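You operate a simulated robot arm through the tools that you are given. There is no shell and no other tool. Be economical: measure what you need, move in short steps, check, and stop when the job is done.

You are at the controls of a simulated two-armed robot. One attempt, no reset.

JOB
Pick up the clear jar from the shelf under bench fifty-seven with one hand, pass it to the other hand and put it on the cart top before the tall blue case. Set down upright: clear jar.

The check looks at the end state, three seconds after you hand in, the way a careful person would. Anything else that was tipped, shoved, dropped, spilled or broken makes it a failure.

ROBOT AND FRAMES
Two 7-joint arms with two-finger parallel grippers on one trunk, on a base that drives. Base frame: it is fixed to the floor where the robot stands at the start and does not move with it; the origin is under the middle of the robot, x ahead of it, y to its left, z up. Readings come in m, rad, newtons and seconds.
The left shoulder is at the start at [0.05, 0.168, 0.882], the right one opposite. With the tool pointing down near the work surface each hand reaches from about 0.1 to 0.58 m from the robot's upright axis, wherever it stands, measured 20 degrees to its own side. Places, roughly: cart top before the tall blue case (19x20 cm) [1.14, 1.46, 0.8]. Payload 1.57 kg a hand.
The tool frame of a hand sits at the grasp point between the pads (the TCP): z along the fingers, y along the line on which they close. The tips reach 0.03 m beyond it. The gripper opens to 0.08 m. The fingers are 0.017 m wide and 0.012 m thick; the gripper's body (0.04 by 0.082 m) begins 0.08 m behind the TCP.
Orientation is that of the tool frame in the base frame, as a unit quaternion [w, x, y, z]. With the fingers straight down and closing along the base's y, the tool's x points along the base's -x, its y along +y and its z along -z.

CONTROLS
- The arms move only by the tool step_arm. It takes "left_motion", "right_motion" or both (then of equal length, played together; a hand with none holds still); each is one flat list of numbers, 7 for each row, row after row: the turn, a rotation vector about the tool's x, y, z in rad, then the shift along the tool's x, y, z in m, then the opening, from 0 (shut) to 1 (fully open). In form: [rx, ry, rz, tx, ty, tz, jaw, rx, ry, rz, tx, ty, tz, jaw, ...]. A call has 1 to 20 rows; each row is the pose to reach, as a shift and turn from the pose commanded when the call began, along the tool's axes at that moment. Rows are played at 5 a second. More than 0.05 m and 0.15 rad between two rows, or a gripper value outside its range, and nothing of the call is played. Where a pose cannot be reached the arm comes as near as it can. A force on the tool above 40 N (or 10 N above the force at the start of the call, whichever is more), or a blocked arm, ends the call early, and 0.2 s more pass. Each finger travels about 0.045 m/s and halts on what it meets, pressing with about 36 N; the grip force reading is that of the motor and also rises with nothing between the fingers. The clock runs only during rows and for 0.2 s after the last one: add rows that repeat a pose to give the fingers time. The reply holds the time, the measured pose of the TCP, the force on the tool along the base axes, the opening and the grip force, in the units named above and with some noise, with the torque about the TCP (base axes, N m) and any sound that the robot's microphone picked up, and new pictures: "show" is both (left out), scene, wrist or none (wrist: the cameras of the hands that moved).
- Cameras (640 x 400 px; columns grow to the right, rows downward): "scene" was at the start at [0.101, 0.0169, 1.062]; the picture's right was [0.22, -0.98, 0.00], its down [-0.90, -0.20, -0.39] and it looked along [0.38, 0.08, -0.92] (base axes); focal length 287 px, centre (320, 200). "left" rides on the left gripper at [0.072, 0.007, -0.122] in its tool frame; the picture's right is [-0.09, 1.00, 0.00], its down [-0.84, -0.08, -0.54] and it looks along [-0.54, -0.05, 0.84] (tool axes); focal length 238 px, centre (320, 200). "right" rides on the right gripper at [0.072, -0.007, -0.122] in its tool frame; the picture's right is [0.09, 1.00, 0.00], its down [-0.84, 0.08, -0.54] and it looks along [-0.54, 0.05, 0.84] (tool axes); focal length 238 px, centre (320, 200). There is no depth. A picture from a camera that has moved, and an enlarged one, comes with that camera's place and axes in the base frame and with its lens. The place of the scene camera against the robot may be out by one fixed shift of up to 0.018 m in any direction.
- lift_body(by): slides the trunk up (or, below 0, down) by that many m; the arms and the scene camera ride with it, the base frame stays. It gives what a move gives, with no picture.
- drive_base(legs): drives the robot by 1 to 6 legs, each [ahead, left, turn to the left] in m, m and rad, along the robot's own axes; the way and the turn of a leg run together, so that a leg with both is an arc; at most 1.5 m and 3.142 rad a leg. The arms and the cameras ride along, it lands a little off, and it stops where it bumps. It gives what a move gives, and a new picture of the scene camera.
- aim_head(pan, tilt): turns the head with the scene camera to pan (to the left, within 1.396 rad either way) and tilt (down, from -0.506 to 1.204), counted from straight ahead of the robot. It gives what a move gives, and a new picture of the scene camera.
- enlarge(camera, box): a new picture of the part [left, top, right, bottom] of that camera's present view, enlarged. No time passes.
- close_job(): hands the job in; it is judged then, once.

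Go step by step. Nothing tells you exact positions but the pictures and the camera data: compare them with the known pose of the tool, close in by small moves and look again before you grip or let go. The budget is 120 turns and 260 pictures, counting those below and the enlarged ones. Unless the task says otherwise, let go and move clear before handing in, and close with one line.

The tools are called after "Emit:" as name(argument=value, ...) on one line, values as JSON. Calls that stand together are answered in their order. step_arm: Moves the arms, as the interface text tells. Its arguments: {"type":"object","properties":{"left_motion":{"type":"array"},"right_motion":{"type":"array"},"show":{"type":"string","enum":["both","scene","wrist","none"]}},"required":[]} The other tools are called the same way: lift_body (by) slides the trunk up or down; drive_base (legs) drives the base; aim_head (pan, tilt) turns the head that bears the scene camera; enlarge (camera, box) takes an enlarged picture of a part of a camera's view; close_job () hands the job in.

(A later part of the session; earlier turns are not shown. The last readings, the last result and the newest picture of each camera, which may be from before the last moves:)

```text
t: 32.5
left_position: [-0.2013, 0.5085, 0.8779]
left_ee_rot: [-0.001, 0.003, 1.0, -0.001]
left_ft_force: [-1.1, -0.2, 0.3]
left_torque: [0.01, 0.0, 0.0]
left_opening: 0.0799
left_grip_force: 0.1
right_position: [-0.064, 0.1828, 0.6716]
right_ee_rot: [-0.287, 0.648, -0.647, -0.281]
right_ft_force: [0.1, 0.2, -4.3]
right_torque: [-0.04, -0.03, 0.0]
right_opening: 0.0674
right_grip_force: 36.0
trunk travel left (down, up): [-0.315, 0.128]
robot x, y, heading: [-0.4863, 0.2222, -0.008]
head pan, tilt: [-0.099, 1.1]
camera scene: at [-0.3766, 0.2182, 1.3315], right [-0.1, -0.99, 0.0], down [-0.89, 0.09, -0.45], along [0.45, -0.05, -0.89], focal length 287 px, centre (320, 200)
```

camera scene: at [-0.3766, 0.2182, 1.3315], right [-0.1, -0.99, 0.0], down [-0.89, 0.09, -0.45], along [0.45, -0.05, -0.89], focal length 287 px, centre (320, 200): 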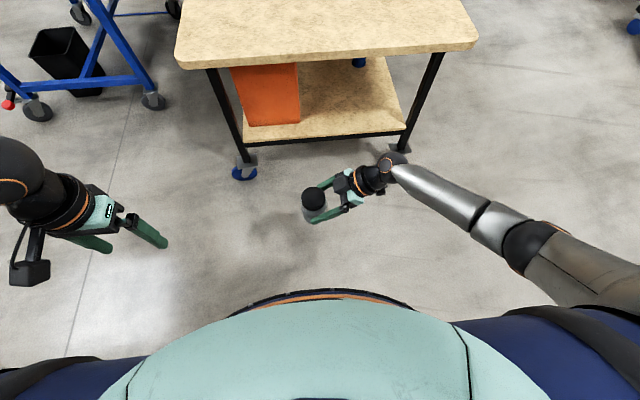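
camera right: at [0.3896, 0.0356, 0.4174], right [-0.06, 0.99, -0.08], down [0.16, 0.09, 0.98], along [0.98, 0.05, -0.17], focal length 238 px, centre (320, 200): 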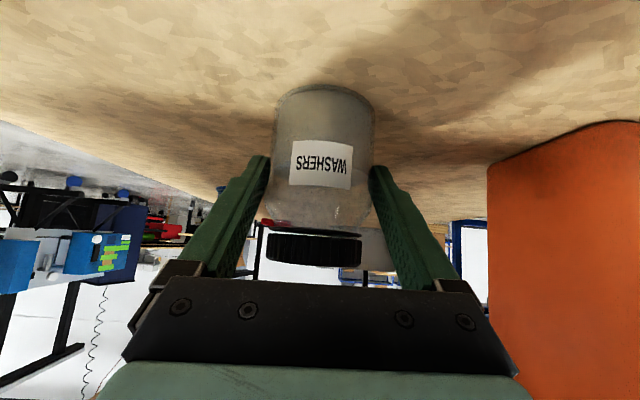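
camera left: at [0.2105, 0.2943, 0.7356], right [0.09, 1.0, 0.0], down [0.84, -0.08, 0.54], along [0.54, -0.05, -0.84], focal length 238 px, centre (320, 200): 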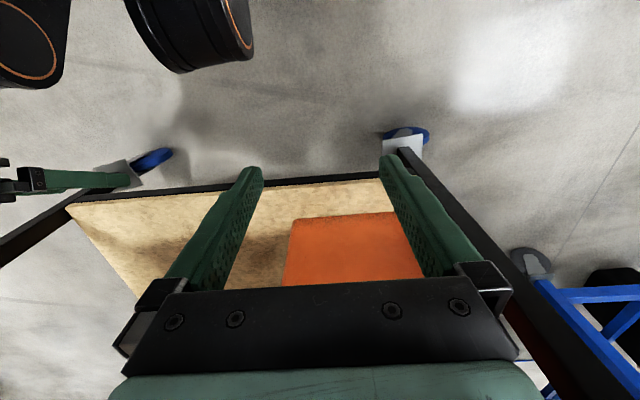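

The right hand now points to the left and holds the jar upright at about [-0.064, 0.18, 0.67]. Next I bring the left hand above it, pointing down and yawed -90° so that its camera faces away from the right arm.

Emit:
step_arm(left_motion=[0, 0, 0.143, -0.013, -0.03, 0.005, 1, 0, 0, 0.286, -0.025, -0.059, 0.011, 1, 0, 0, 0.428, -0.038, -0.089, 0.016, 1, 0, 0, 0.571, -0.05, -0.119, 0.021, 1, 0, 0, 0.714, -0.063, -0.149, 0.026, 1, 0, 0, 0.857, -0.075, -0.178, 0.032, 1, 0, 0, 1.0, -0.088, -0.208, 0.037, 1, 0, 0, 1.142, -0.1, -0.238, 0.042, 1, 0, 0, 1.285, -0.113, -0.268, 0.047, 1, 0, 0, 1.428, -0.125, -0.297, 0.053, 1, 0, 0, 1.571, -0.138, -0.327, 0.058, 1], show="both")

```text
t: 34.9
left_position: [-0.0634, 0.1801, 0.8184]
left_ee_rot: [-0.001, 0.71, 0.704, 0.0]
left_ft_force: [0.0, -0.7, -1.7]
left_torque: [0.01, -0.02, 0.0]
left_opening: 0.0799
left_grip_force: 0.1
right_position: [-0.0631, 0.1834, 0.6719]
right_ee_rot: [0.287, -0.648, 0.648, 0.281]
right_ft_force: [0.1, -0.3, -4.1]
right_torque: [-0.03, 0.0, 0.03]
right_opening: 0.0672
right_grip_force: 36.1
trunk travel left (down, up): [-0.315, 0.128]
robot x, y, heading: [-0.4846, 0.2199, -0.004]
head pan, tilt: [-0.099, 1.1]
camera scene: at [-0.3766, 0.2178, 1.3315], right [-0.1, -0.99, 0.0], down [-0.89, 0.09, -0.45], along [0.45, -0.05, -0.89], focal length 287 px, centre (320, 200)
camera left: at [-0.057, 0.2506, 0.9409], right [0.99, -0.1, 0.0], down [-0.08, -0.84, 0.54], along [-0.06, -0.54, -0.84], focal length 238 px, centre (320, 200)
```

scene: 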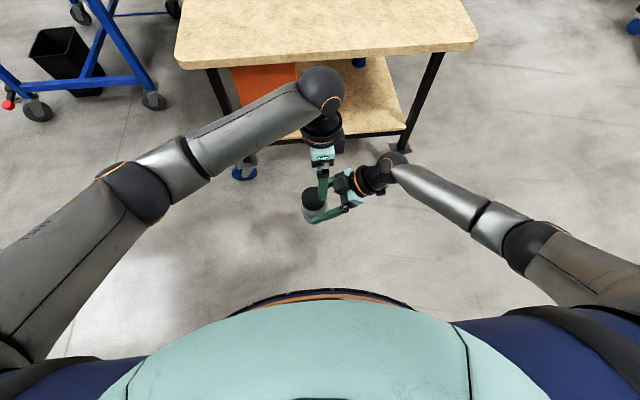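
left: 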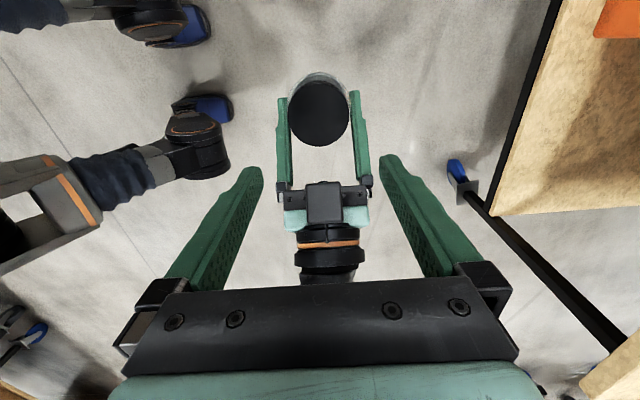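

The left hand is above the jar. I'll enlarge the view to locate the lid precisely before descending.

Emit:
enlarge(camera="left", box=[240, 60, 400, 160])

Emit:
enlarge(camera="scene", box=[260, 120, 420, 240])

Emit:
enlarge(camera="right", box=[0, 0, 640, 400])

```text
4.00 times, centred on (320, 110) of left
camera zoom: at [-0.057, 0.2506, 0.9409], right [0.99, -0.1, 0.0], down [-0.08, -0.84, 0.54], along [-0.06, -0.54, -0.84], focal length 953 px, centre (320, 560)
```

zoom: 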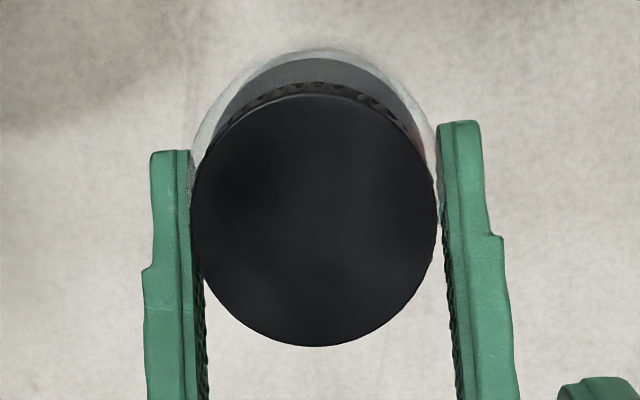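

```text
3.33 times, centred on (340, 180) of scene
camera zoom: at [-0.3766, 0.2178, 1.3315], right [-0.1, -0.99, 0.0], down [-0.89, 0.09, -0.45], along [0.45, -0.05, -0.89], focal length 957 px, centre (253, 267)
```

zoom: 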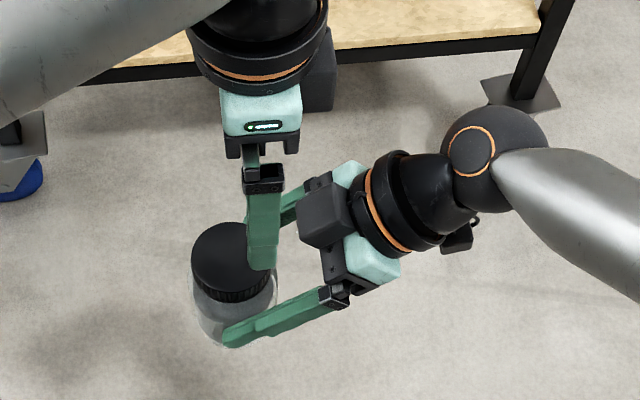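

```text
1.00 times, centred on (320, 200) of right (not enlarged: the box is as wide or as high as the picture)
camera zoom: at [-0.0577, 0.0434, 0.7022], right [-1.0, -0.06, -0.08], down [-0.08, 0.17, 0.98], along [-0.04, 0.98, -0.17], focal length 238 px, centre (320, 200)
```

zoom: 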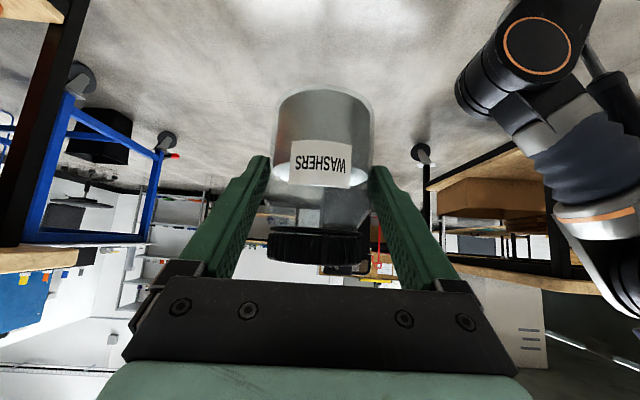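

The lid is centred at about [-0.066, 0.195] with its top near z=0.712, so the jar axis is about 12 mm ahead of the right TCP. I'll align and descend in stages.

Emit:
step_arm(left_motion=[0, 0, 0, 0.008, -0.001, 0.02, 1, 0, 0, 0, 0.015, -0.003, 0.04, 1, 0, 0, 0, 0.015, -0.003, 0.055, 1], show="both")

Emit:
enlarge(camera="scene", box=[260, 120, 420, 240])

```text
t: 35.7
left_position: [-0.067, 0.1949, 0.7634]
left_ee_rot: [0.0, 0.709, 0.705, 0.0]
left_ft_force: [-0.6, -0.9, -0.6]
left_torque: [0.0, 0.0, 0.03]
left_opening: 0.0798
left_grip_force: 0.1
right_position: [-0.0635, 0.1823, 0.6715]
right_ee_rot: [0.287, -0.647, 0.649, 0.279]
right_ft_force: [0.7, -0.2, -4.1]
right_torque: [-0.05, -0.01, 0.0]
right_opening: 0.067
right_grip_force: 36.1
trunk travel left (down, up): [-0.315, 0.128]
robot x, y, heading: [-0.4849, 0.2146, -0.006]
head pan, tilt: [-0.099, 1.1]
camera scene: at [-0.3766, 0.2181, 1.3316], right [-0.1, -0.99, 0.0], down [-0.89, 0.09, -0.45], along [0.45, -0.05, -0.89], focal length 287 px, centre (320, 200)
camera left: at [-0.06, 0.2662, 0.8859], right [1.0, -0.1, 0.0], down [-0.08, -0.84, 0.54], along [-0.05, -0.54, -0.84], focal length 238 px, centre (320, 200)
```

scene: 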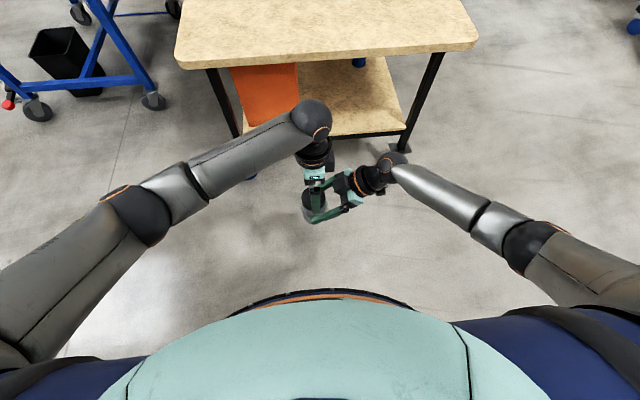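
left: 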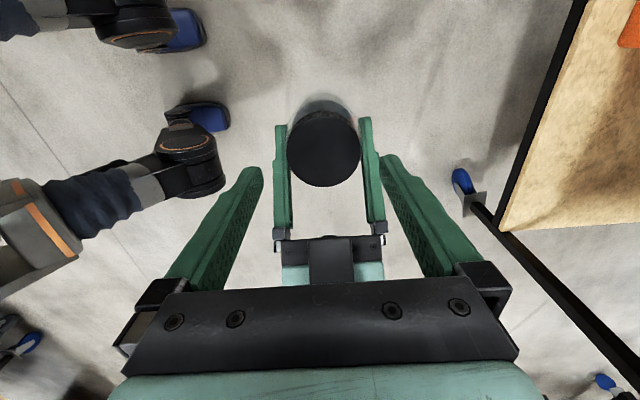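

```text
3.33 times, centred on (340, 180) of scene
camera zoom: at [-0.3766, 0.2181, 1.3316], right [-0.1, -0.99, 0.0], down [-0.89, 0.09, -0.45], along [0.45, -0.05, -0.89], focal length 957 px, centre (253, 267)
```

zoom: 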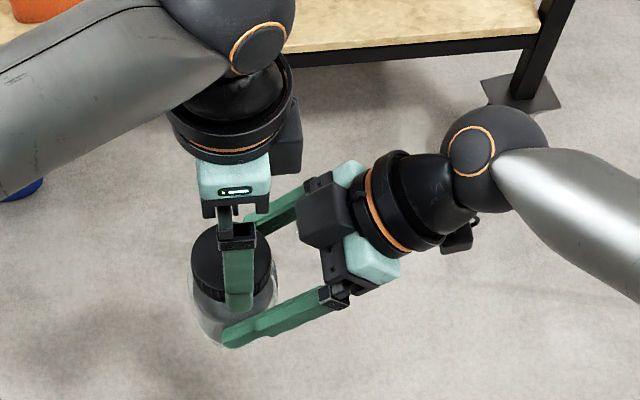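

Alignment is good, the lid is centred between the left fingers, and there's clearance to the right hand. I'll descend the last 4 cm.

Emit:
step_arm(left_motion=[0, 0, 0, 0.003, 0.002, 0.02, 1, 0, 0, 0, 0.003, 0.002, 0.032, 1, 0, 0, 0, 0.003, 0.002, 0.042, 1], show="both")

Emit:
enlarge(camera="scene", box=[260, 120, 420, 240])

Emit:
enlarge(camera="right", box=[160, 100, 480, 300])

```text
t: 36.5
left_position: [-0.0648, 0.1981, 0.7217]
left_ee_rot: [0.0, 0.71, 0.705, -0.001]
left_ft_force: [-0.6, 0.1, -0.4]
left_torque: [0.0, -0.02, 0.02]
left_opening: 0.08
left_grip_force: 0.1
right_position: [-0.0642, 0.1835, 0.672]
right_ee_rot: [0.287, -0.648, 0.648, 0.28]
right_ft_force: [-1.2, 0.5, -4.8]
right_torque: [-0.03, 0.02, 0.02]
right_opening: 0.0673
right_grip_force: 36.2
trunk travel left (down, up): [-0.315, 0.128]
robot x, y, heading: [-0.4795, 0.2183, -0.008]
head pan, tilt: [-0.099, 1.1]
camera scene: at [-0.3767, 0.2181, 1.3316], right [-0.1, -0.99, 0.0], down [-0.89, 0.09, -0.45], along [0.45, -0.05, -0.89], focal length 287 px, centre (320, 200)
camera left: at [-0.0586, 0.2694, 0.8442], right [1.0, -0.1, 0.0], down [-0.08, -0.84, 0.54], along [-0.06, -0.54, -0.84], focal length 238 px, centre (320, 200)
```

scene: 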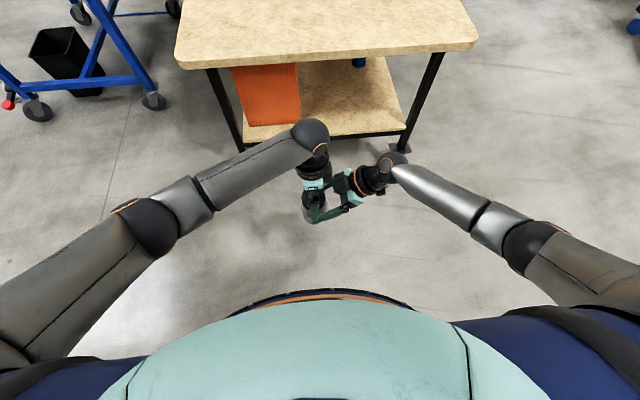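
left: 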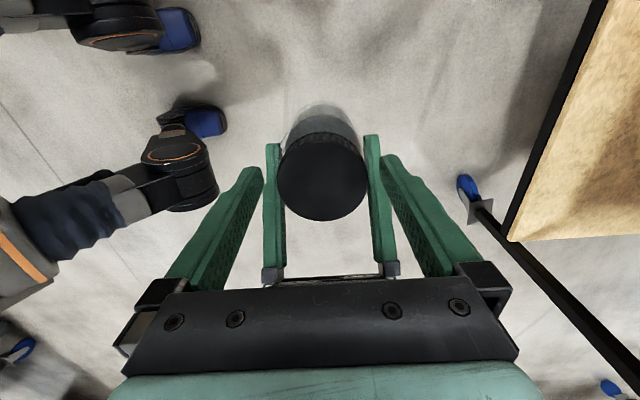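

```text
3.33 times, centred on (340, 180) of scene
camera zoom: at [-0.3767, 0.2181, 1.3316], right [-0.1, -0.99, 0.0], down [-0.89, 0.09, -0.45], along [0.45, -0.05, -0.89], focal length 957 px, centre (253, 267)
```

zoom: 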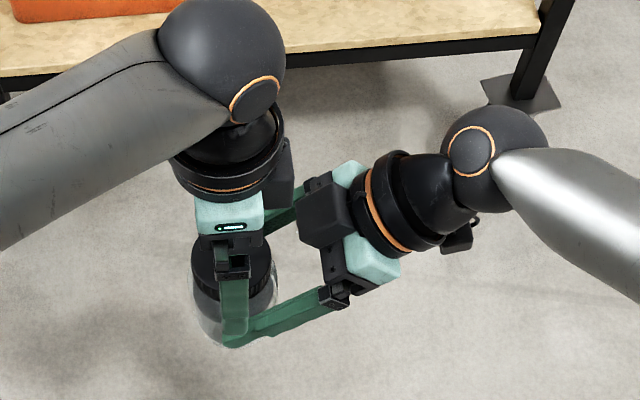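

```text
2.00 times, centred on (320, 200) of right
camera zoom: at [-0.0577, 0.0436, 0.7023], right [-1.0, -0.06, -0.08], down [-0.08, 0.17, 0.98], along [-0.04, 0.98, -0.18], focal length 477 px, centre (320, 200)
```

zoom: 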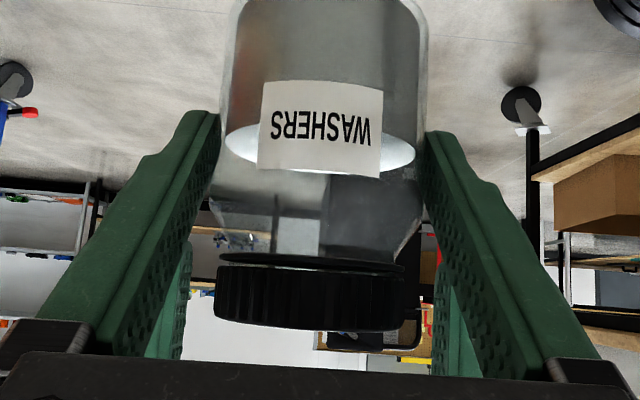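

The left fingers flank the lid with even gaps, their tips at the lid's lower rim. I'll close the left hand while the right holds.

Emit:
step_arm(left_motion=[0, 0, 0, 0, 0, 0, 0.75, 0, 0, 0, 0, 0, 0, 0.6, 0, 0, 0, 0, 0, 0, 0.4, 0, 0, 0, 0, 0, 0, 0.3, 0, 0, 0, 0, 0, 0, 0.3], show="wrist")

Emit:
enlarge(camera="right", box=[160, 100, 480, 300])

```text
t: 37.7
left_position: [-0.065, 0.1998, 0.7215]
left_ee_rot: [0.0, 0.71, 0.705, 0.001]
left_ft_force: [8.1, 0.3, 0.0]
left_torque: [0.11, -0.35, -0.02]
left_opening: 0.0566
left_grip_force: 35.7
right_position: [-0.0639, 0.1836, 0.6714]
right_ee_rot: [0.286, -0.647, 0.648, 0.281]
right_ft_force: [-7.8, 0.1, -0.6]
right_torque: [-0.07, -0.01, 0.16]
right_opening: 0.0672
right_grip_force: 36.3
trunk travel left (down, up): [-0.315, 0.128]
robot x, y, heading: [-0.4881, 0.2193, -0.008]
head pan, tilt: [-0.099, 1.1]
camera left: at [-0.0582, 0.2697, 0.8446], right [1.0, -0.1, 0.0], down [-0.08, -0.84, 0.54], along [-0.05, -0.54, -0.84], focal length 238 px, centre (320, 200)
```

left: 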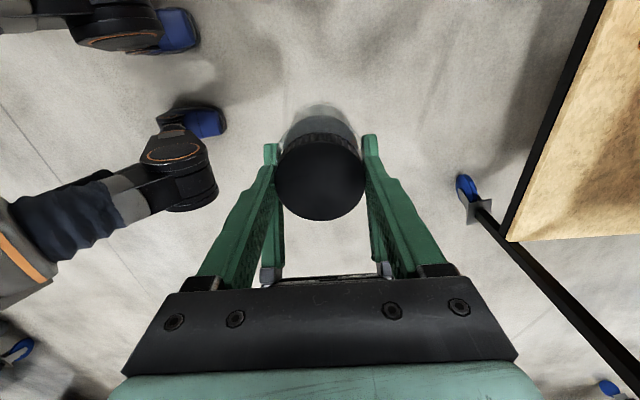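

```text
2.00 times, centred on (320, 200) of right
camera zoom: at [-0.0582, 0.0441, 0.7022], right [-1.0, -0.06, -0.07], down [-0.08, 0.17, 0.98], along [-0.04, 0.98, -0.17], focal length 477 px, centre (320, 200)
```

zoom: 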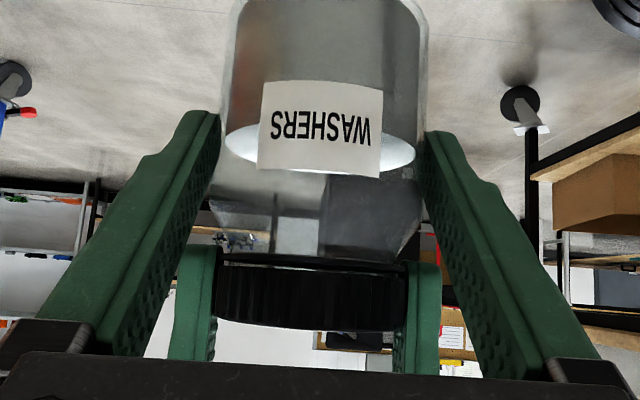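

The lid is gripped at 5.66 cm by the left hand. I'll open the right hand and check that the left carries the jar.

Emit:
step_arm(right_motion=[0, 0, 0, 0, 0, 0, 0.9, 0, 0, 0, 0, 0, 0, 1, 0, 0, 0, 0, 0, 0, 1, 0, 0, 0, 0, 0, 0, 1], show="wrist")

```text
t: 38.7
left_position: [-0.0651, 0.1972, 0.7213]
left_ee_rot: [-0.001, 0.709, 0.705, -0.001]
left_ft_force: [-0.7, 0.1, -0.3]
left_torque: [0.0, -0.02, 0.03]
left_opening: 0.0567
left_grip_force: 36.4
right_position: [-0.0642, 0.1833, 0.6717]
right_ee_rot: [0.287, -0.647, 0.649, 0.279]
right_ft_force: [-0.2, 0.8, -0.4]
right_torque: [0.0, -0.03, 0.0]
right_opening: 0.0801
right_grip_force: 0.0
trunk travel left (down, up): [-0.315, 0.128]
robot x, y, heading: [-0.4816, 0.2211, -0.006]
head pan, tilt: [-0.099, 1.1]
camera right: at [-0.0576, 0.0436, 0.7024], right [-1.0, -0.06, -0.08], down [-0.08, 0.17, 0.98], along [-0.04, 0.98, -0.17], focal length 238 px, centre (320, 200)
```

right: 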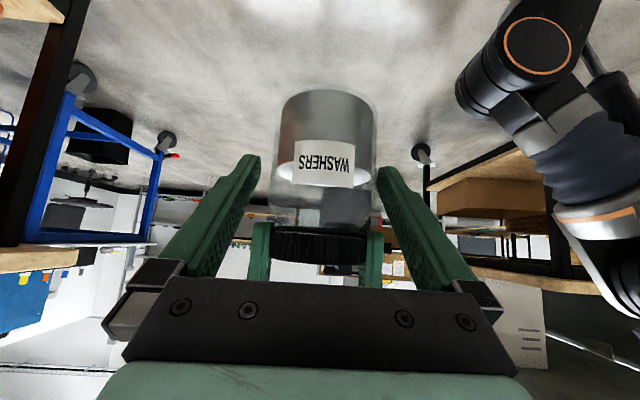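

The jar hasn't moved, but the left force reading looks low. I'll check again with a tiny lift before pulling the right hand away.

Emit:
step_arm(left_motion=[0, 0, 0, 0, 0, -0.004, 0.3, 0, 0, 0, 0, 0, -0.008, 0.3, 0, 0, 0, 0, 0, -0.008, 0.3], show="wrist")

Emit:
enlarge(camera="right", box=[160, 60, 480, 260])

```text
t: 39.5
left_position: [-0.0655, 0.1987, 0.731]
left_ee_rot: [0.0, 0.709, 0.705, -0.001]
left_ft_force: [0.2, -0.2, -3.5]
left_torque: [0.03, -0.02, -0.01]
left_opening: 0.0565
left_grip_force: 35.5
right_position: [-0.0632, 0.1828, 0.6726]
right_ee_rot: [0.287, -0.647, 0.649, 0.279]
right_ft_force: [-0.3, 0.5, -0.2]
right_torque: [0.01, 0.02, 0.0]
right_opening: 0.0798
right_grip_force: 0.2
trunk travel left (down, up): [-0.315, 0.128]
robot x, y, heading: [-0.4863, 0.2208, -0.006]
head pan, tilt: [-0.099, 1.1]
camera left: at [-0.0587, 0.2696, 0.8528], right [1.0, -0.1, 0.0], down [-0.08, -0.84, 0.54], along [-0.06, -0.54, -0.84], focal length 238 px, centre (320, 200)
```

left: 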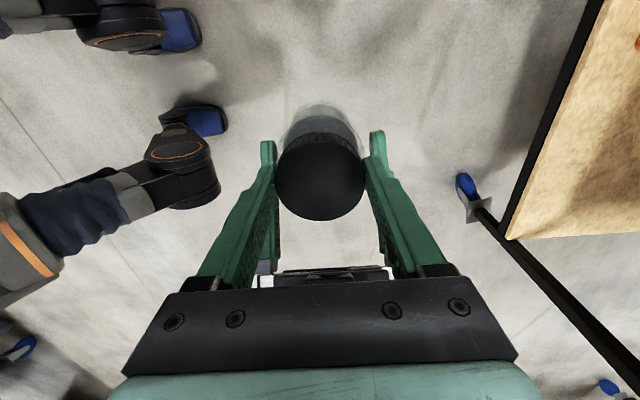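

```text
2.00 times, centred on (320, 160) of right
camera zoom: at [-0.0577, 0.0436, 0.7023], right [-1.0, -0.06, -0.08], down [-0.08, 0.17, 0.98], along [-0.04, 0.98, -0.17], focal length 477 px, centre (320, 280)
```

zoom: 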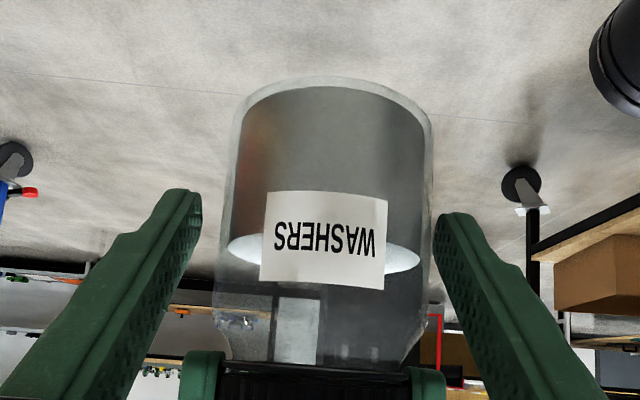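

The left hand now carries the jar. I'll pull the right hand straight out to the right.

Emit:
step_arm(right_motion=[0, 0, 0, 0.02, 0, -0.022, 1, 0, 0, 0, 0.041, 0, -0.044, 1, 0, 0, 0, 0.061, 0, -0.066, 1, 0, 0, 0, 0.081, 0, -0.088, 1, 0, 0, 0, 0.108, 0, -0.118, 1, 0, 0, 0, 0.135, 0, -0.147, 1], show="both")

```text
t: 40.9
left_position: [-0.0654, 0.1979, 0.7312]
left_ee_rot: [-0.001, 0.709, 0.705, -0.001]
left_ft_force: [0.1, 0.6, -4.3]
left_torque: [0.01, 0.02, -0.01]
left_opening: 0.0564
left_grip_force: 35.5
right_position: [-0.0638, -0.0172, 0.6738]
right_ee_rot: [0.287, -0.647, 0.649, 0.28]
right_ft_force: [0.1, -0.8, -0.4]
right_torque: [0.0, 0.01, 0.01]
right_opening: 0.08
right_grip_force: 0.0
trunk travel left (down, up): [-0.315, 0.128]
robot x, y, heading: [-0.4852, 0.2182, 0.001]
head pan, tilt: [-0.099, 1.1]
camera scene: at [-0.3767, 0.2179, 1.3315], right [-0.1, -0.99, 0.0], down [-0.89, 0.09, -0.45], along [0.45, -0.05, -0.89], focal length 287 px, centre (320, 200)
camera right: at [-0.0582, -0.1572, 0.7031], right [-1.0, -0.06, -0.08], down [-0.08, 0.17, 0.98], along [-0.04, 0.98, -0.17], focal length 238 px, centre (320, 200)
```

scene: 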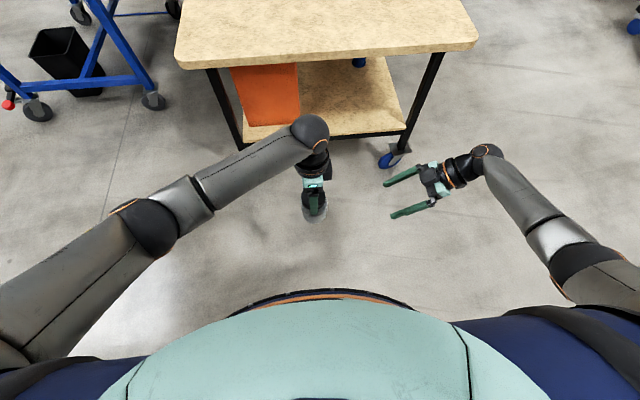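
right: 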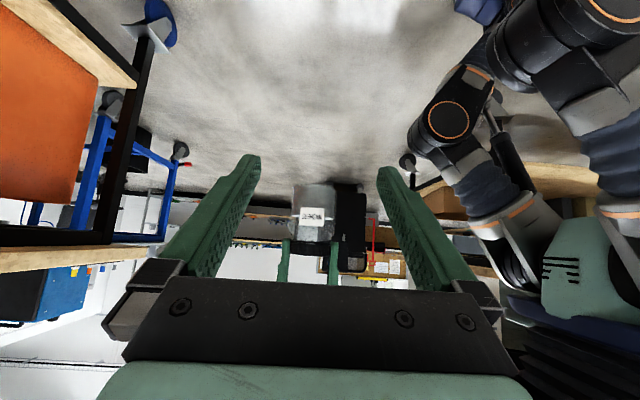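

The right hand is free. I'll look at the cart and the target area before planning the drive.

Emit:
aim_head(pan=0.75, tilt=0.35)

Emit:
enlarge(camera="scene", box=[160, 60, 480, 260])

```text
t: 42.1
left_position: [-0.0652, 0.1982, 0.7308]
left_ee_rot: [-0.001, 0.709, 0.706, 0.0]
left_ft_force: [0.3, 0.1, -4.3]
left_torque: [0.01, -0.03, 0.04]
left_opening: 0.0566
left_grip_force: 36.1
right_position: [-0.0636, -0.0171, 0.6734]
right_ee_rot: [0.287, -0.647, 0.649, 0.28]
right_ft_force: [0.2, 0.3, -0.4]
right_torque: [0.03, 0.01, -0.01]
right_opening: 0.0801
right_grip_force: 0.0
trunk travel left (down, up): [-0.315, 0.128]
robot x, y, heading: [-0.4826, 0.2205, -0.001]
head pan, tilt: [0.75, 0.351]
camera scene: at [-0.371, 0.2878, 1.3929], right [0.68, -0.73, 0.0], down [-0.25, -0.23, -0.94], along [0.69, 0.64, -0.34], focal length 287 px, centre (320, 200)
```

scene: 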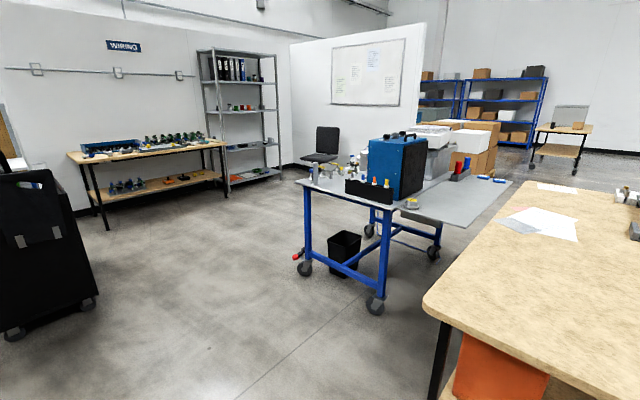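

```text
2.00 times, centred on (320, 160) of scene
camera zoom: at [-0.371, 0.2878, 1.3929], right [0.68, -0.73, 0.0], down [-0.25, -0.23, -0.94], along [0.69, 0.64, -0.34], focal length 574 px, centre (320, 280)
```

zoom: 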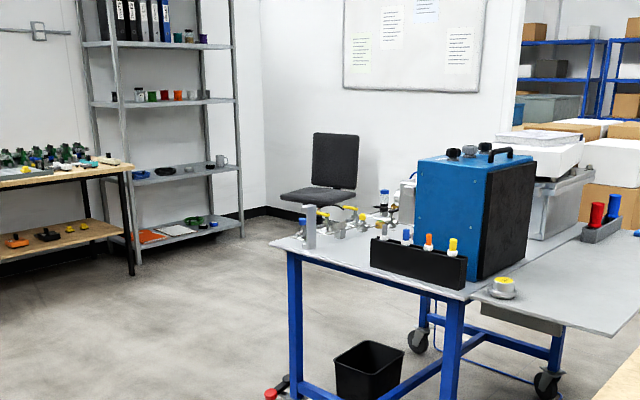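

The cart's near edge is at x of about 1.0, with a black organiser at y 1.03–1.36 in front of the blue case; the target at [1.14, 1.46] is just left of the organiser. I'll raise the trunk and bring both hands up to safe travel heights.

Emit:
lift_body(by=0.12)

Emit:
step_arm(right_motion=[0, 0.138, 0, -0.012, 0, -0.011, 1, 0, 0.276, 0, -0.024, 0, -0.023, 1, 0, 0.414, 0, -0.037, 0, -0.034, 1, 0, 0.552, 0, -0.049, 0, -0.045, 1, 0, 0.69, 0, -0.061, 0, -0.056, 1, 0, 0.828, 0, -0.073, 0, -0.068, 1], left_motion=[0, 0, 0, 0, 0, -0.015, 0.3, 0, 0, 0, 0, 0, -0.03, 0.3, 0, 0, 0, 0, 0, -0.045, 0.3, 0, 0, 0, 0, 0, -0.06, 0.3, 0, 0, 0, 0, 0, -0.075, 0.3, 0, 0, 0, 0, 0, -0.09, 0.3], show="wrist")

```text
t: 43.6
left_position: [-0.0655, 0.198, 0.8498]
left_ee_rot: [0.0, 0.709, 0.705, -0.001]
left_ft_force: [-0.5, -0.7, -3.4]
left_torque: [0.01, 0.0, 0.01]
left_opening: 0.0566
left_grip_force: 36.3
right_position: [-0.0648, -0.0157, 0.7924]
right_ee_rot: [0.287, -0.647, 0.648, 0.28]
right_ft_force: [0.7, -0.2, 0.3]
right_torque: [0.03, 0.03, 0.01]
right_opening: 0.0798
right_grip_force: 0.1
trunk travel left (down, up): [-0.435, 0.008]
robot x, y, heading: [-0.4832, 0.2221, -0.006]
head pan, tilt: [0.75, 0.351]
```

```text
t: 45.0
left_position: [-0.0662, 0.1982, 0.941]
left_ee_rot: [-0.001, 0.709, 0.705, -0.001]
left_ft_force: [0.6, -0.5, -4.7]
left_torque: [0.01, -0.03, 0.01]
left_opening: 0.0565
left_grip_force: 36.1
right_position: [-0.0649, -0.0174, 0.8938]
right_ee_rot: [0.0, -0.705, 0.709, -0.006]
right_ft_force: [-0.6, 0.7, 0.1]
right_torque: [0.04, 0.01, -0.01]
right_opening: 0.08
right_grip_force: 0.1
trunk travel left (down, up): [-0.435, 0.008]
robot x, y, heading: [-0.4849, 0.2238, -0.009]
head pan, tilt: [0.75, 0.351]
camera right: at [-0.0592, -0.0899, 1.0156], right [-1.0, -0.09, -0.01], down [-0.08, 0.84, 0.54], along [-0.04, 0.53, -0.84], focal length 238 px, centre (320, 200)
camera left: at [-0.0585, 0.2697, 1.0633], right [1.0, -0.1, 0.0], down [-0.08, -0.84, 0.54], along [-0.06, -0.54, -0.84], focal length 238 px, centre (320, 200)
```

right: 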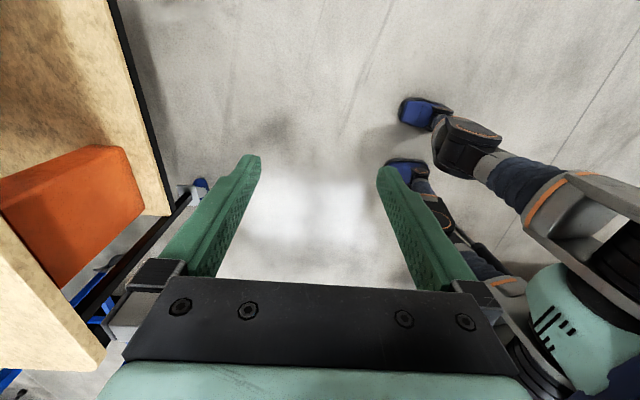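
left: 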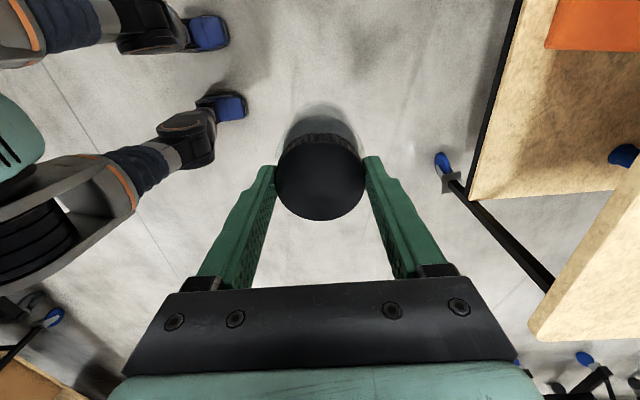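

Both hands are raised. Next I turn the right hand back to a compact pose and move the left hand, with the jar, to its own side.

Emit:
step_arm(right_motion=[0, 0, 0.143, -0.002, 0.014, -0.003, 1, 0, 0, 0.286, -0.004, 0.027, -0.005, 1, 0, 0, 0.428, -0.005, 0.041, -0.008, 1, 0, 0, 0.571, -0.007, 0.055, -0.011, 1, 0, 0, 0.714, -0.009, 0.068, -0.014, 1, 0, 0, 0.857, -0.011, 0.082, -0.016, 1, 0, 0, 1.0, -0.013, 0.095, -0.019, 1, 0, 0, 1.142, -0.015, 0.109, -0.022, 1, 0, 0, 1.285, -0.016, 0.123, -0.025, 1, 0, 0, 1.428, -0.018, 0.136, -0.027, 1, 0, 0, 1.571, -0.02, 0.15, -0.03, 1], left_motion=[0, 0, 0, 0.016, 0, 0, 0.3, 0, 0, 0, 0.031, 0, 0, 0.3, 0, 0, 0, 0.047, 0, 0, 0.3, 0, 0, 0, 0.063, 0, 0, 0.3, 0, 0, 0, 0.079, 0, 0, 0.3, 0, 0, 0, 0.094, 0, 0, 0.3, 0, 0, 0, 0.11, 0, 0, 0.3, 0, 0, 0, 0.126, 0, 0, 0.3, 0, 0, 0, 0.142, 0, 0, 0.3, 0, 0, 0, 0.157, 0, 0, 0.3, 0, 0, 0, 0.173, 0, 0, 0.3], show="none")

Emit:
aim_head(pan=0.3, tilt=0.9)

```text
t: 47.4
left_position: [-0.0645, 0.3709, 0.9402]
left_ee_rot: [0.0, 0.709, 0.705, -0.002]
left_ft_force: [-0.2, -0.3, -3.6]
left_torque: [0.02, -0.05, -0.02]
left_opening: 0.0565
left_grip_force: 36.1
right_position: [-0.2159, 0.0034, 0.9216]
right_ee_rot: [0.005, 0.005, 1.0, -0.002]
right_ft_force: [0.0, -0.5, -0.5]
right_torque: [0.01, 0.02, 0.01]
right_opening: 0.0798
right_grip_force: 0.2
trunk travel left (down, up): [-0.435, 0.008]
robot x, y, heading: [-0.4844, 0.2193, -0.006]
head pan, tilt: [0.75, 0.351]
```

```text
t: 48.4
left_position: [-0.0649, 0.3714, 0.9402]
left_ee_rot: [0.0, 0.709, 0.705, 0.0]
left_ft_force: [0.1, -0.1, -4.0]
left_torque: [0.0, 0.0, 0.0]
left_opening: 0.0569
left_grip_force: 35.9
right_position: [-0.2149, 0.0038, 0.9209]
right_ee_rot: [0.004, 0.003, 1.0, -0.002]
right_ft_force: [-0.1, -0.3, 0.9]
right_torque: [0.02, 0.0, -0.03]
right_opening: 0.0799
right_grip_force: 0.1
trunk travel left (down, up): [-0.435, 0.008]
robot x, y, heading: [-0.4862, 0.219, -0.003]
head pan, tilt: [0.3, 0.901]
camera scene: at [-0.3672, 0.2468, 1.4654], right [0.29, -0.96, 0.0], down [-0.75, -0.23, -0.62], along [0.59, 0.18, -0.78], focal length 287 px, centre (320, 200)
```

scene: 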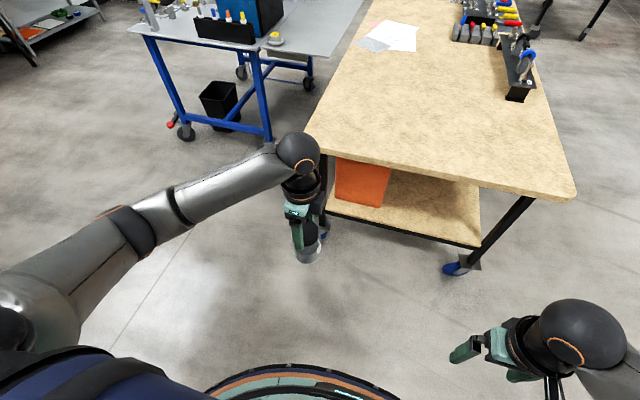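

The path to the left is clear. I'll drive left first, then forward part way toward the cart and look.

Emit:
drive_base(legs=[[0, 1.09, 0], [0.7, 0, 0]])

Emit:
aim_head(pan=0.2, tilt=0.6)

```text
t: 52.3
left_position: [-0.0642, 0.6697, 0.941]
left_ee_rot: [-0.007, 0.707, 0.707, 0.002]
left_ft_force: [0.4, -0.4, -5.0]
left_torque: [-0.02, 0.01, -0.02]
left_opening: 0.0565
left_grip_force: 35.9
right_position: [-0.2124, 0.2986, 0.9182]
right_ee_rot: [0.004, 0.0, 1.0, 0.004]
right_ft_force: [0.9, -1.4, -0.4]
right_torque: [-0.04, 0.0, 0.0]
right_opening: 0.0801
right_grip_force: 0.2
trunk travel left (down, up): [-0.435, 0.008]
robot x, y, heading: [-0.4832, 0.5193, 0.002]
head pan, tilt: [0.3, 0.901]
stopped in leg 1: the robot was blocked; the commanded pose is now the measured one
camera scene: at [-0.3648, 0.5355, 1.4654], right [0.3, -0.95, -0.01], down [-0.75, -0.23, -0.62], along [0.59, 0.19, -0.78], focal length 287 px, centre (320, 200)
```

scene: 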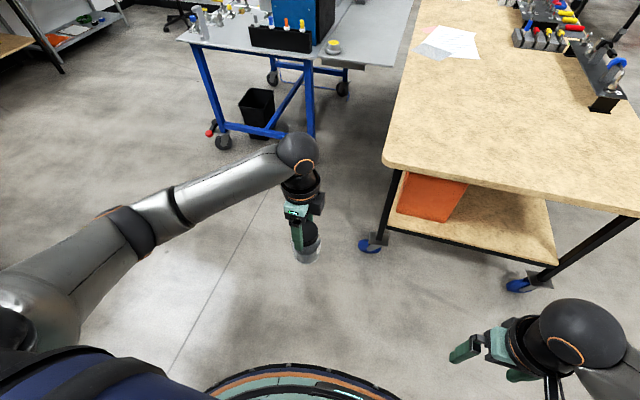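

```text
t: 53.1
left_position: [-0.0621, 0.6682, 0.9418]
left_ee_rot: [-0.007, 0.707, 0.707, 0.003]
left_ft_force: [0.4, 0.6, -4.2]
left_torque: [-0.01, 0.01, 0.02]
left_opening: 0.0566
left_grip_force: 35.7
right_position: [-0.2134, 0.2992, 0.918]
right_ee_rot: [0.004, 0.0, 1.0, 0.005]
right_ft_force: [-0.1, 0.2, -1.0]
right_torque: [0.01, 0.02, 0.03]
right_opening: 0.08
right_grip_force: 0.0
trunk travel left (down, up): [-0.435, 0.008]
robot x, y, heading: [-0.4836, 0.5228, -0.001]
head pan, tilt: [0.201, 0.6]
camera scene: at [-0.3505, 0.5295, 1.4901], right [0.2, -0.98, -0.01], down [-0.55, -0.1, -0.83], along [0.81, 0.17, -0.56], focal length 287 px, centre (320, 200)
```

scene: 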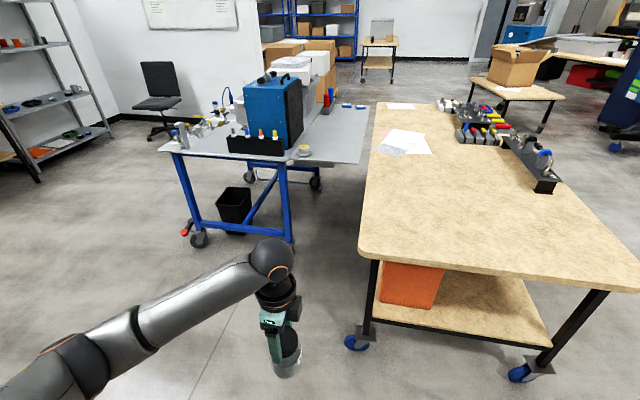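

The base was blocked after 0.3 m to the left. I'll look there to see what is in the way.

Emit:
aim_head(pan=1.396, tilt=0.7)

```text
t: 54.5
left_position: [-0.0621, 0.6663, 0.9412]
left_ee_rot: [-0.007, 0.708, 0.706, 0.003]
left_ft_force: [0.2, 0.4, -3.4]
left_torque: [0.0, 0.0, -0.01]
left_opening: 0.0566
left_grip_force: 36.1
right_position: [-0.2112, 0.2994, 0.9179]
right_ee_rot: [0.004, 0.001, 1.0, 0.005]
right_ft_force: [-0.2, 1.0, -1.3]
right_torque: [-0.03, -0.01, 0.0]
right_opening: 0.0799
right_grip_force: 0.0
trunk travel left (down, up): [-0.435, 0.008]
robot x, y, heading: [-0.4798, 0.5253, -0.001]
head pan, tilt: [1.396, 0.7]
camera scene: at [-0.4223, 0.5955, 1.4825], right [0.98, -0.17, 0.0], down [-0.11, -0.62, -0.77], along [0.13, 0.76, -0.63], focal length 287 px, centre (320, 200)
```

scene: 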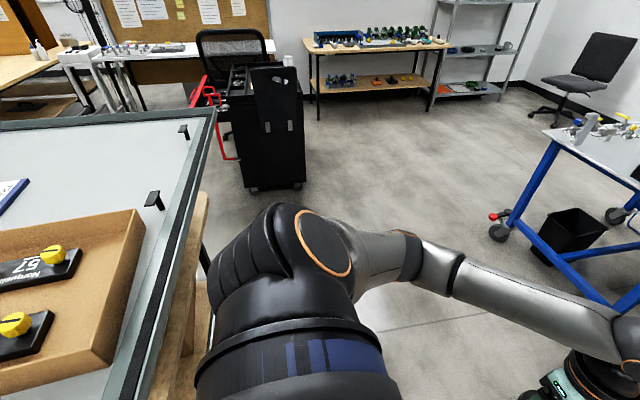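

A bench with a glass frame stands behind on the left, and the robot's rear side met it. I'll back off slightly to the right, go ahead past it, then left.

Emit:
drive_base(legs=[[0, -0.04, 0], [0.3, 0, 0]])

Emit:
aim_head(pan=1.396, tilt=0.9)

```text
t: 57.2
left_position: [0.2351, 0.6363, 0.9393]
left_ee_rot: [-0.001, 0.708, 0.706, -0.002]
left_ft_force: [0.4, 0.1, -3.3]
left_torque: [0.02, 0.03, 0.01]
left_opening: 0.0566
left_grip_force: 36.1
right_position: [0.0859, 0.2675, 0.9203]
right_ee_rot: [0.003, 0.003, 1.0, -0.002]
right_ft_force: [-0.3, -0.2, 0.4]
right_torque: [0.02, 0.0, 0.04]
right_opening: 0.0799
right_grip_force: 0.0
trunk travel left (down, up): [-0.435, 0.008]
robot x, y, heading: [-0.1843, 0.4808, -0.001]
head pan, tilt: [1.396, 0.7]
camera scene: at [-0.123, 0.5714, 1.4815], right [0.98, -0.18, 0.0], down [-0.11, -0.63, -0.76], along [0.13, 0.75, -0.64], focal length 287 px, centre (320, 200)
```

scene: 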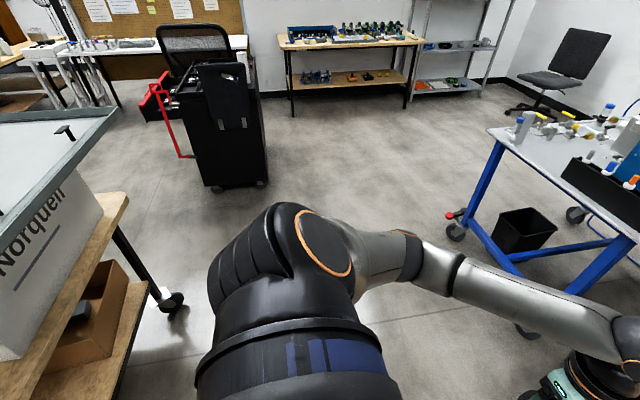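

```text
t: 57.9
left_position: [0.2365, 0.6366, 0.9398]
left_ee_rot: [-0.001, 0.707, 0.707, -0.001]
left_ft_force: [0.0, -0.3, -4.6]
left_torque: [-0.01, 0.01, 0.02]
left_opening: 0.0565
left_grip_force: 36.1
right_position: [0.0856, 0.2666, 0.9207]
right_ee_rot: [0.003, 0.002, 1.0, -0.002]
right_ft_force: [-0.3, 0.0, -0.1]
right_torque: [-0.01, 0.01, 0.03]
right_opening: 0.0802
right_grip_force: 0.2
trunk travel left (down, up): [-0.435, 0.008]
robot x, y, heading: [-0.1836, 0.4821, -0.004]
head pan, tilt: [1.396, 0.901]
camera scene: at [-0.1254, 0.5621, 1.4654], right [0.98, -0.18, 0.0], down [-0.14, -0.77, -0.62], along [0.11, 0.61, -0.78], focal length 287 px, centre (320, 200)
```

scene: 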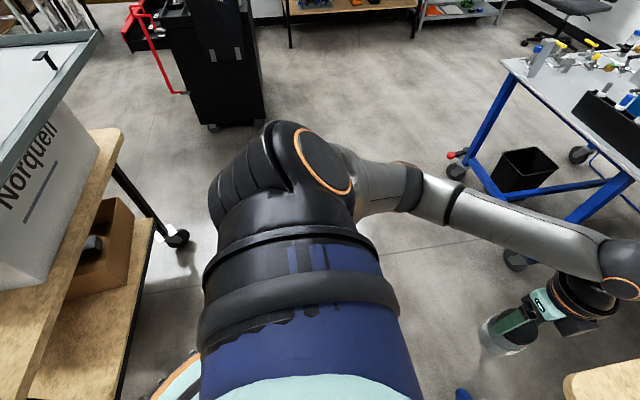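

The bench behind is now clear of the robot (its edge is at x of about -0.7). I'll drive left to line up with the target.

Emit:
drive_base(legs=[[0, 0.83, 0]])

Emit:
aim_head(pan=0.15, tilt=0.6)

```text
t: 65.6
left_position: [0.2352, 1.4662, 0.9387]
left_ee_rot: [-0.002, 0.706, 0.708, -0.002]
left_ft_force: [-1.0, -0.1, -4.0]
left_torque: [-0.03, 0.03, 0.01]
left_opening: 0.0565
left_grip_force: 36.1
right_position: [0.0862, 1.0952, 0.9205]
right_ee_rot: [0.004, -0.001, 1.0, -0.002]
right_ft_force: [-0.5, 0.4, 0.3]
right_torque: [-0.01, 0.04, 0.01]
right_opening: 0.08
right_grip_force: 0.0
trunk travel left (down, up): [-0.435, 0.008]
robot x, y, heading: [-0.1839, 1.3064, 0.004]
head pan, tilt: [1.396, 0.901]
camera scene: at [-0.1267, 1.3896, 1.4654], right [0.99, -0.17, 0.0], down [-0.13, -0.77, -0.62], along [0.11, 0.61, -0.78], focal length 287 px, centre (320, 200)
```

scene: 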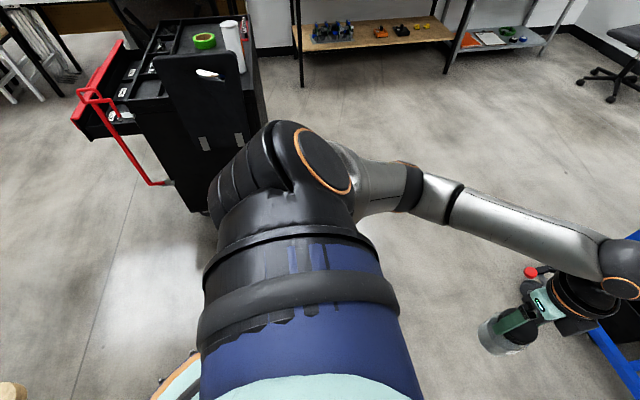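

```text
t: 67.0
left_position: [0.2338, 1.4648, 0.9399]
left_ee_rot: [-0.001, 0.706, 0.708, -0.001]
left_ft_force: [-0.4, 0.0, -3.9]
left_torque: [0.01, -0.01, 0.01]
left_opening: 0.0567
left_grip_force: 35.3
right_position: [0.0853, 1.0959, 0.9214]
right_ee_rot: [0.004, -0.002, 1.0, -0.001]
right_ft_force: [-0.3, 0.6, 0.0]
right_torque: [-0.02, 0.02, -0.03]
right_opening: 0.0803
right_grip_force: 0.0
trunk travel left (down, up): [-0.435, 0.008]
robot x, y, heading: [-0.1826, 1.3096, 0.009]
head pan, tilt: [0.15, 0.6]
camera scene: at [-0.0522, 1.3287, 1.4901], right [0.15, -0.99, 0.0], down [-0.56, -0.09, -0.82], along [0.81, 0.13, -0.57], focal length 287 px, centre (320, 200)
```

scene: 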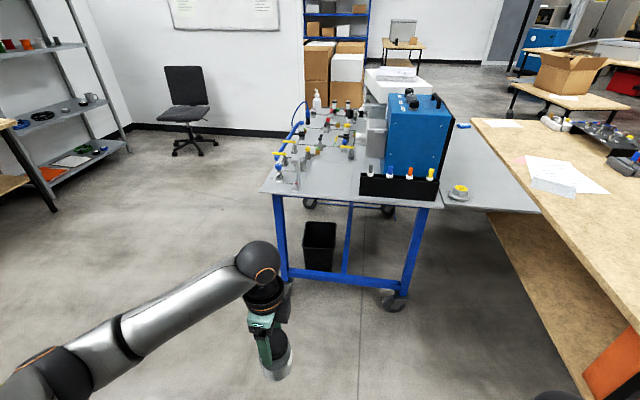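

Emit:
enlarge(camera="scene", box=[250, 85, 470, 222])

```text
2.91 times, centred on (360, 154) of scene
camera zoom: at [-0.0522, 1.3287, 1.4901], right [0.15, -0.99, 0.0], down [-0.56, -0.09, -0.82], along [0.81, 0.13, -0.57], focal length 835 px, centre (204, 335)
```

zoom: 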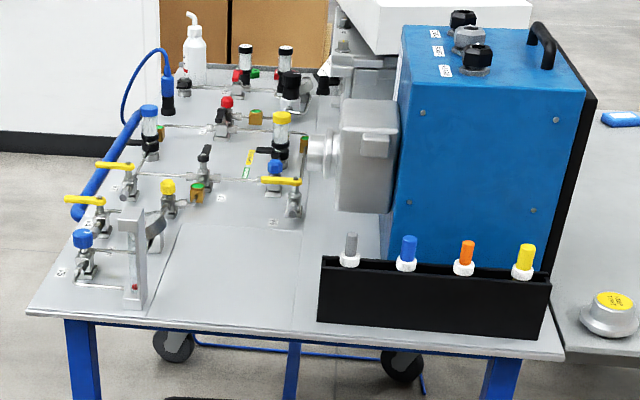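

The free spot, a bare rectangle left of the organiser, matches the target at [1.14, 1.46]. I'll raise both hands slightly and drive forward in two stages.

Emit:
step_arm(left_motion=[0, 0, 0, 0, 0, -0.015, 0.3, 0, 0, 0, 0, 0, -0.03, 0.3], right_motion=[0, 0, 0, 0, 0, -0.03, 1, 0, 0, 0, 0, 0, -0.06, 1], show="none")

Emit:
drive_base(legs=[[0.55, 0, 0]])

Emit:
aim_head(pan=0.2, tilt=0.85)

```text
t: 67.6
left_position: [0.2347, 1.4656, 0.9698]
left_ee_rot: [-0.002, 0.706, 0.709, 0.0]
left_ft_force: [0.0, -0.2, -3.7]
left_torque: [0.01, 0.01, 0.01]
left_opening: 0.0567
left_grip_force: 36.0
right_position: [0.085, 1.0971, 0.9822]
right_ee_rot: [0.003, 0.0, 1.0, -0.002]
right_ft_force: [0.1, 0.0, 0.0]
right_torque: [-0.01, 0.0, -0.01]
right_opening: 0.0802
right_grip_force: 0.1
trunk travel left (down, up): [-0.435, 0.008]
robot x, y, heading: [-0.1803, 1.307, 0.007]
head pan, tilt: [0.15, 0.6]
```

```text
t: 70.8
left_position: [0.7812, 1.4712, 0.9687]
left_ee_rot: [-0.002, 0.705, 0.709, -0.002]
left_ft_force: [-0.1, 0.5, -4.7]
left_torque: [0.03, 0.03, -0.03]
left_opening: 0.0566
left_grip_force: 36.5
right_position: [0.6339, 1.1011, 0.981]
right_ee_rot: [0.004, -0.003, 1.0, -0.001]
right_ft_force: [0.7, -1.0, 1.0]
right_torque: [0.01, 0.0, -0.01]
right_opening: 0.08
right_grip_force: 0.1
trunk travel left (down, up): [-0.435, 0.008]
robot x, y, heading: [0.3622, 1.3125, 0.008]
head pan, tilt: [0.15, 0.6]
camera scene: at [0.4942, 1.3325, 1.4901], right [0.16, -0.99, 0.0], down [-0.56, -0.09, -0.82], along [0.81, 0.13, -0.57], focal length 287 px, centre (320, 200)
```

scene: 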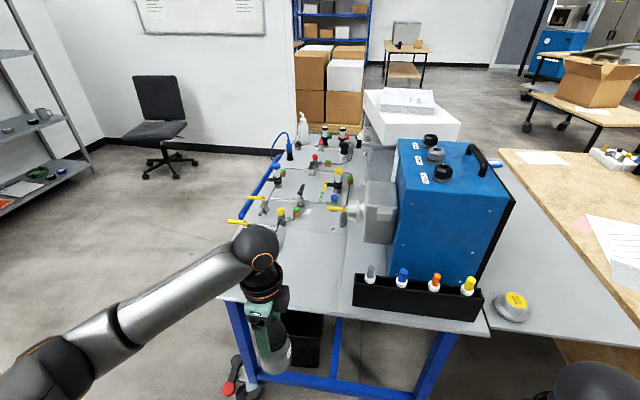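

```text
t: 71.5
left_position: [0.781, 1.471, 0.9688]
left_ee_rot: [-0.002, 0.705, 0.709, -0.002]
left_ft_force: [0.0, -0.4, -4.2]
left_torque: [0.02, 0.0, -0.01]
left_opening: 0.0567
left_grip_force: 36.3
right_position: [0.6317, 1.1, 0.9811]
right_ee_rot: [0.004, -0.004, 1.0, -0.002]
right_ft_force: [-0.2, 0.1, 0.5]
right_torque: [0.01, 0.02, 0.02]
right_opening: 0.08
right_grip_force: 0.1
trunk travel left (down, up): [-0.435, 0.008]
robot x, y, heading: [0.3605, 1.3173, 0.012]
head pan, tilt: [0.201, 0.85]
camera scene: at [0.4829, 1.3348, 1.4693], right [0.21, -0.98, 0.0], down [-0.73, -0.16, -0.66], along [0.65, 0.14, -0.75], focal length 287 px, centre (320, 200)
```

scene: 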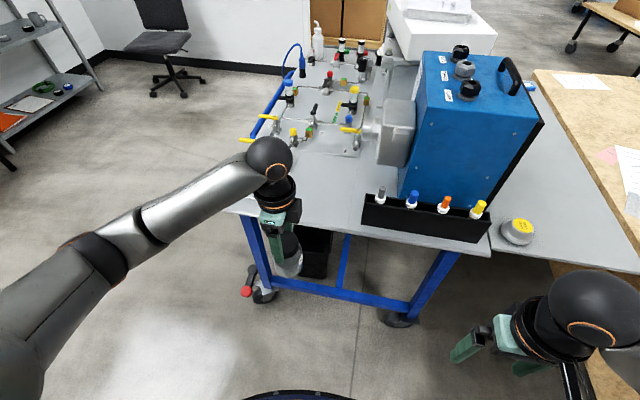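

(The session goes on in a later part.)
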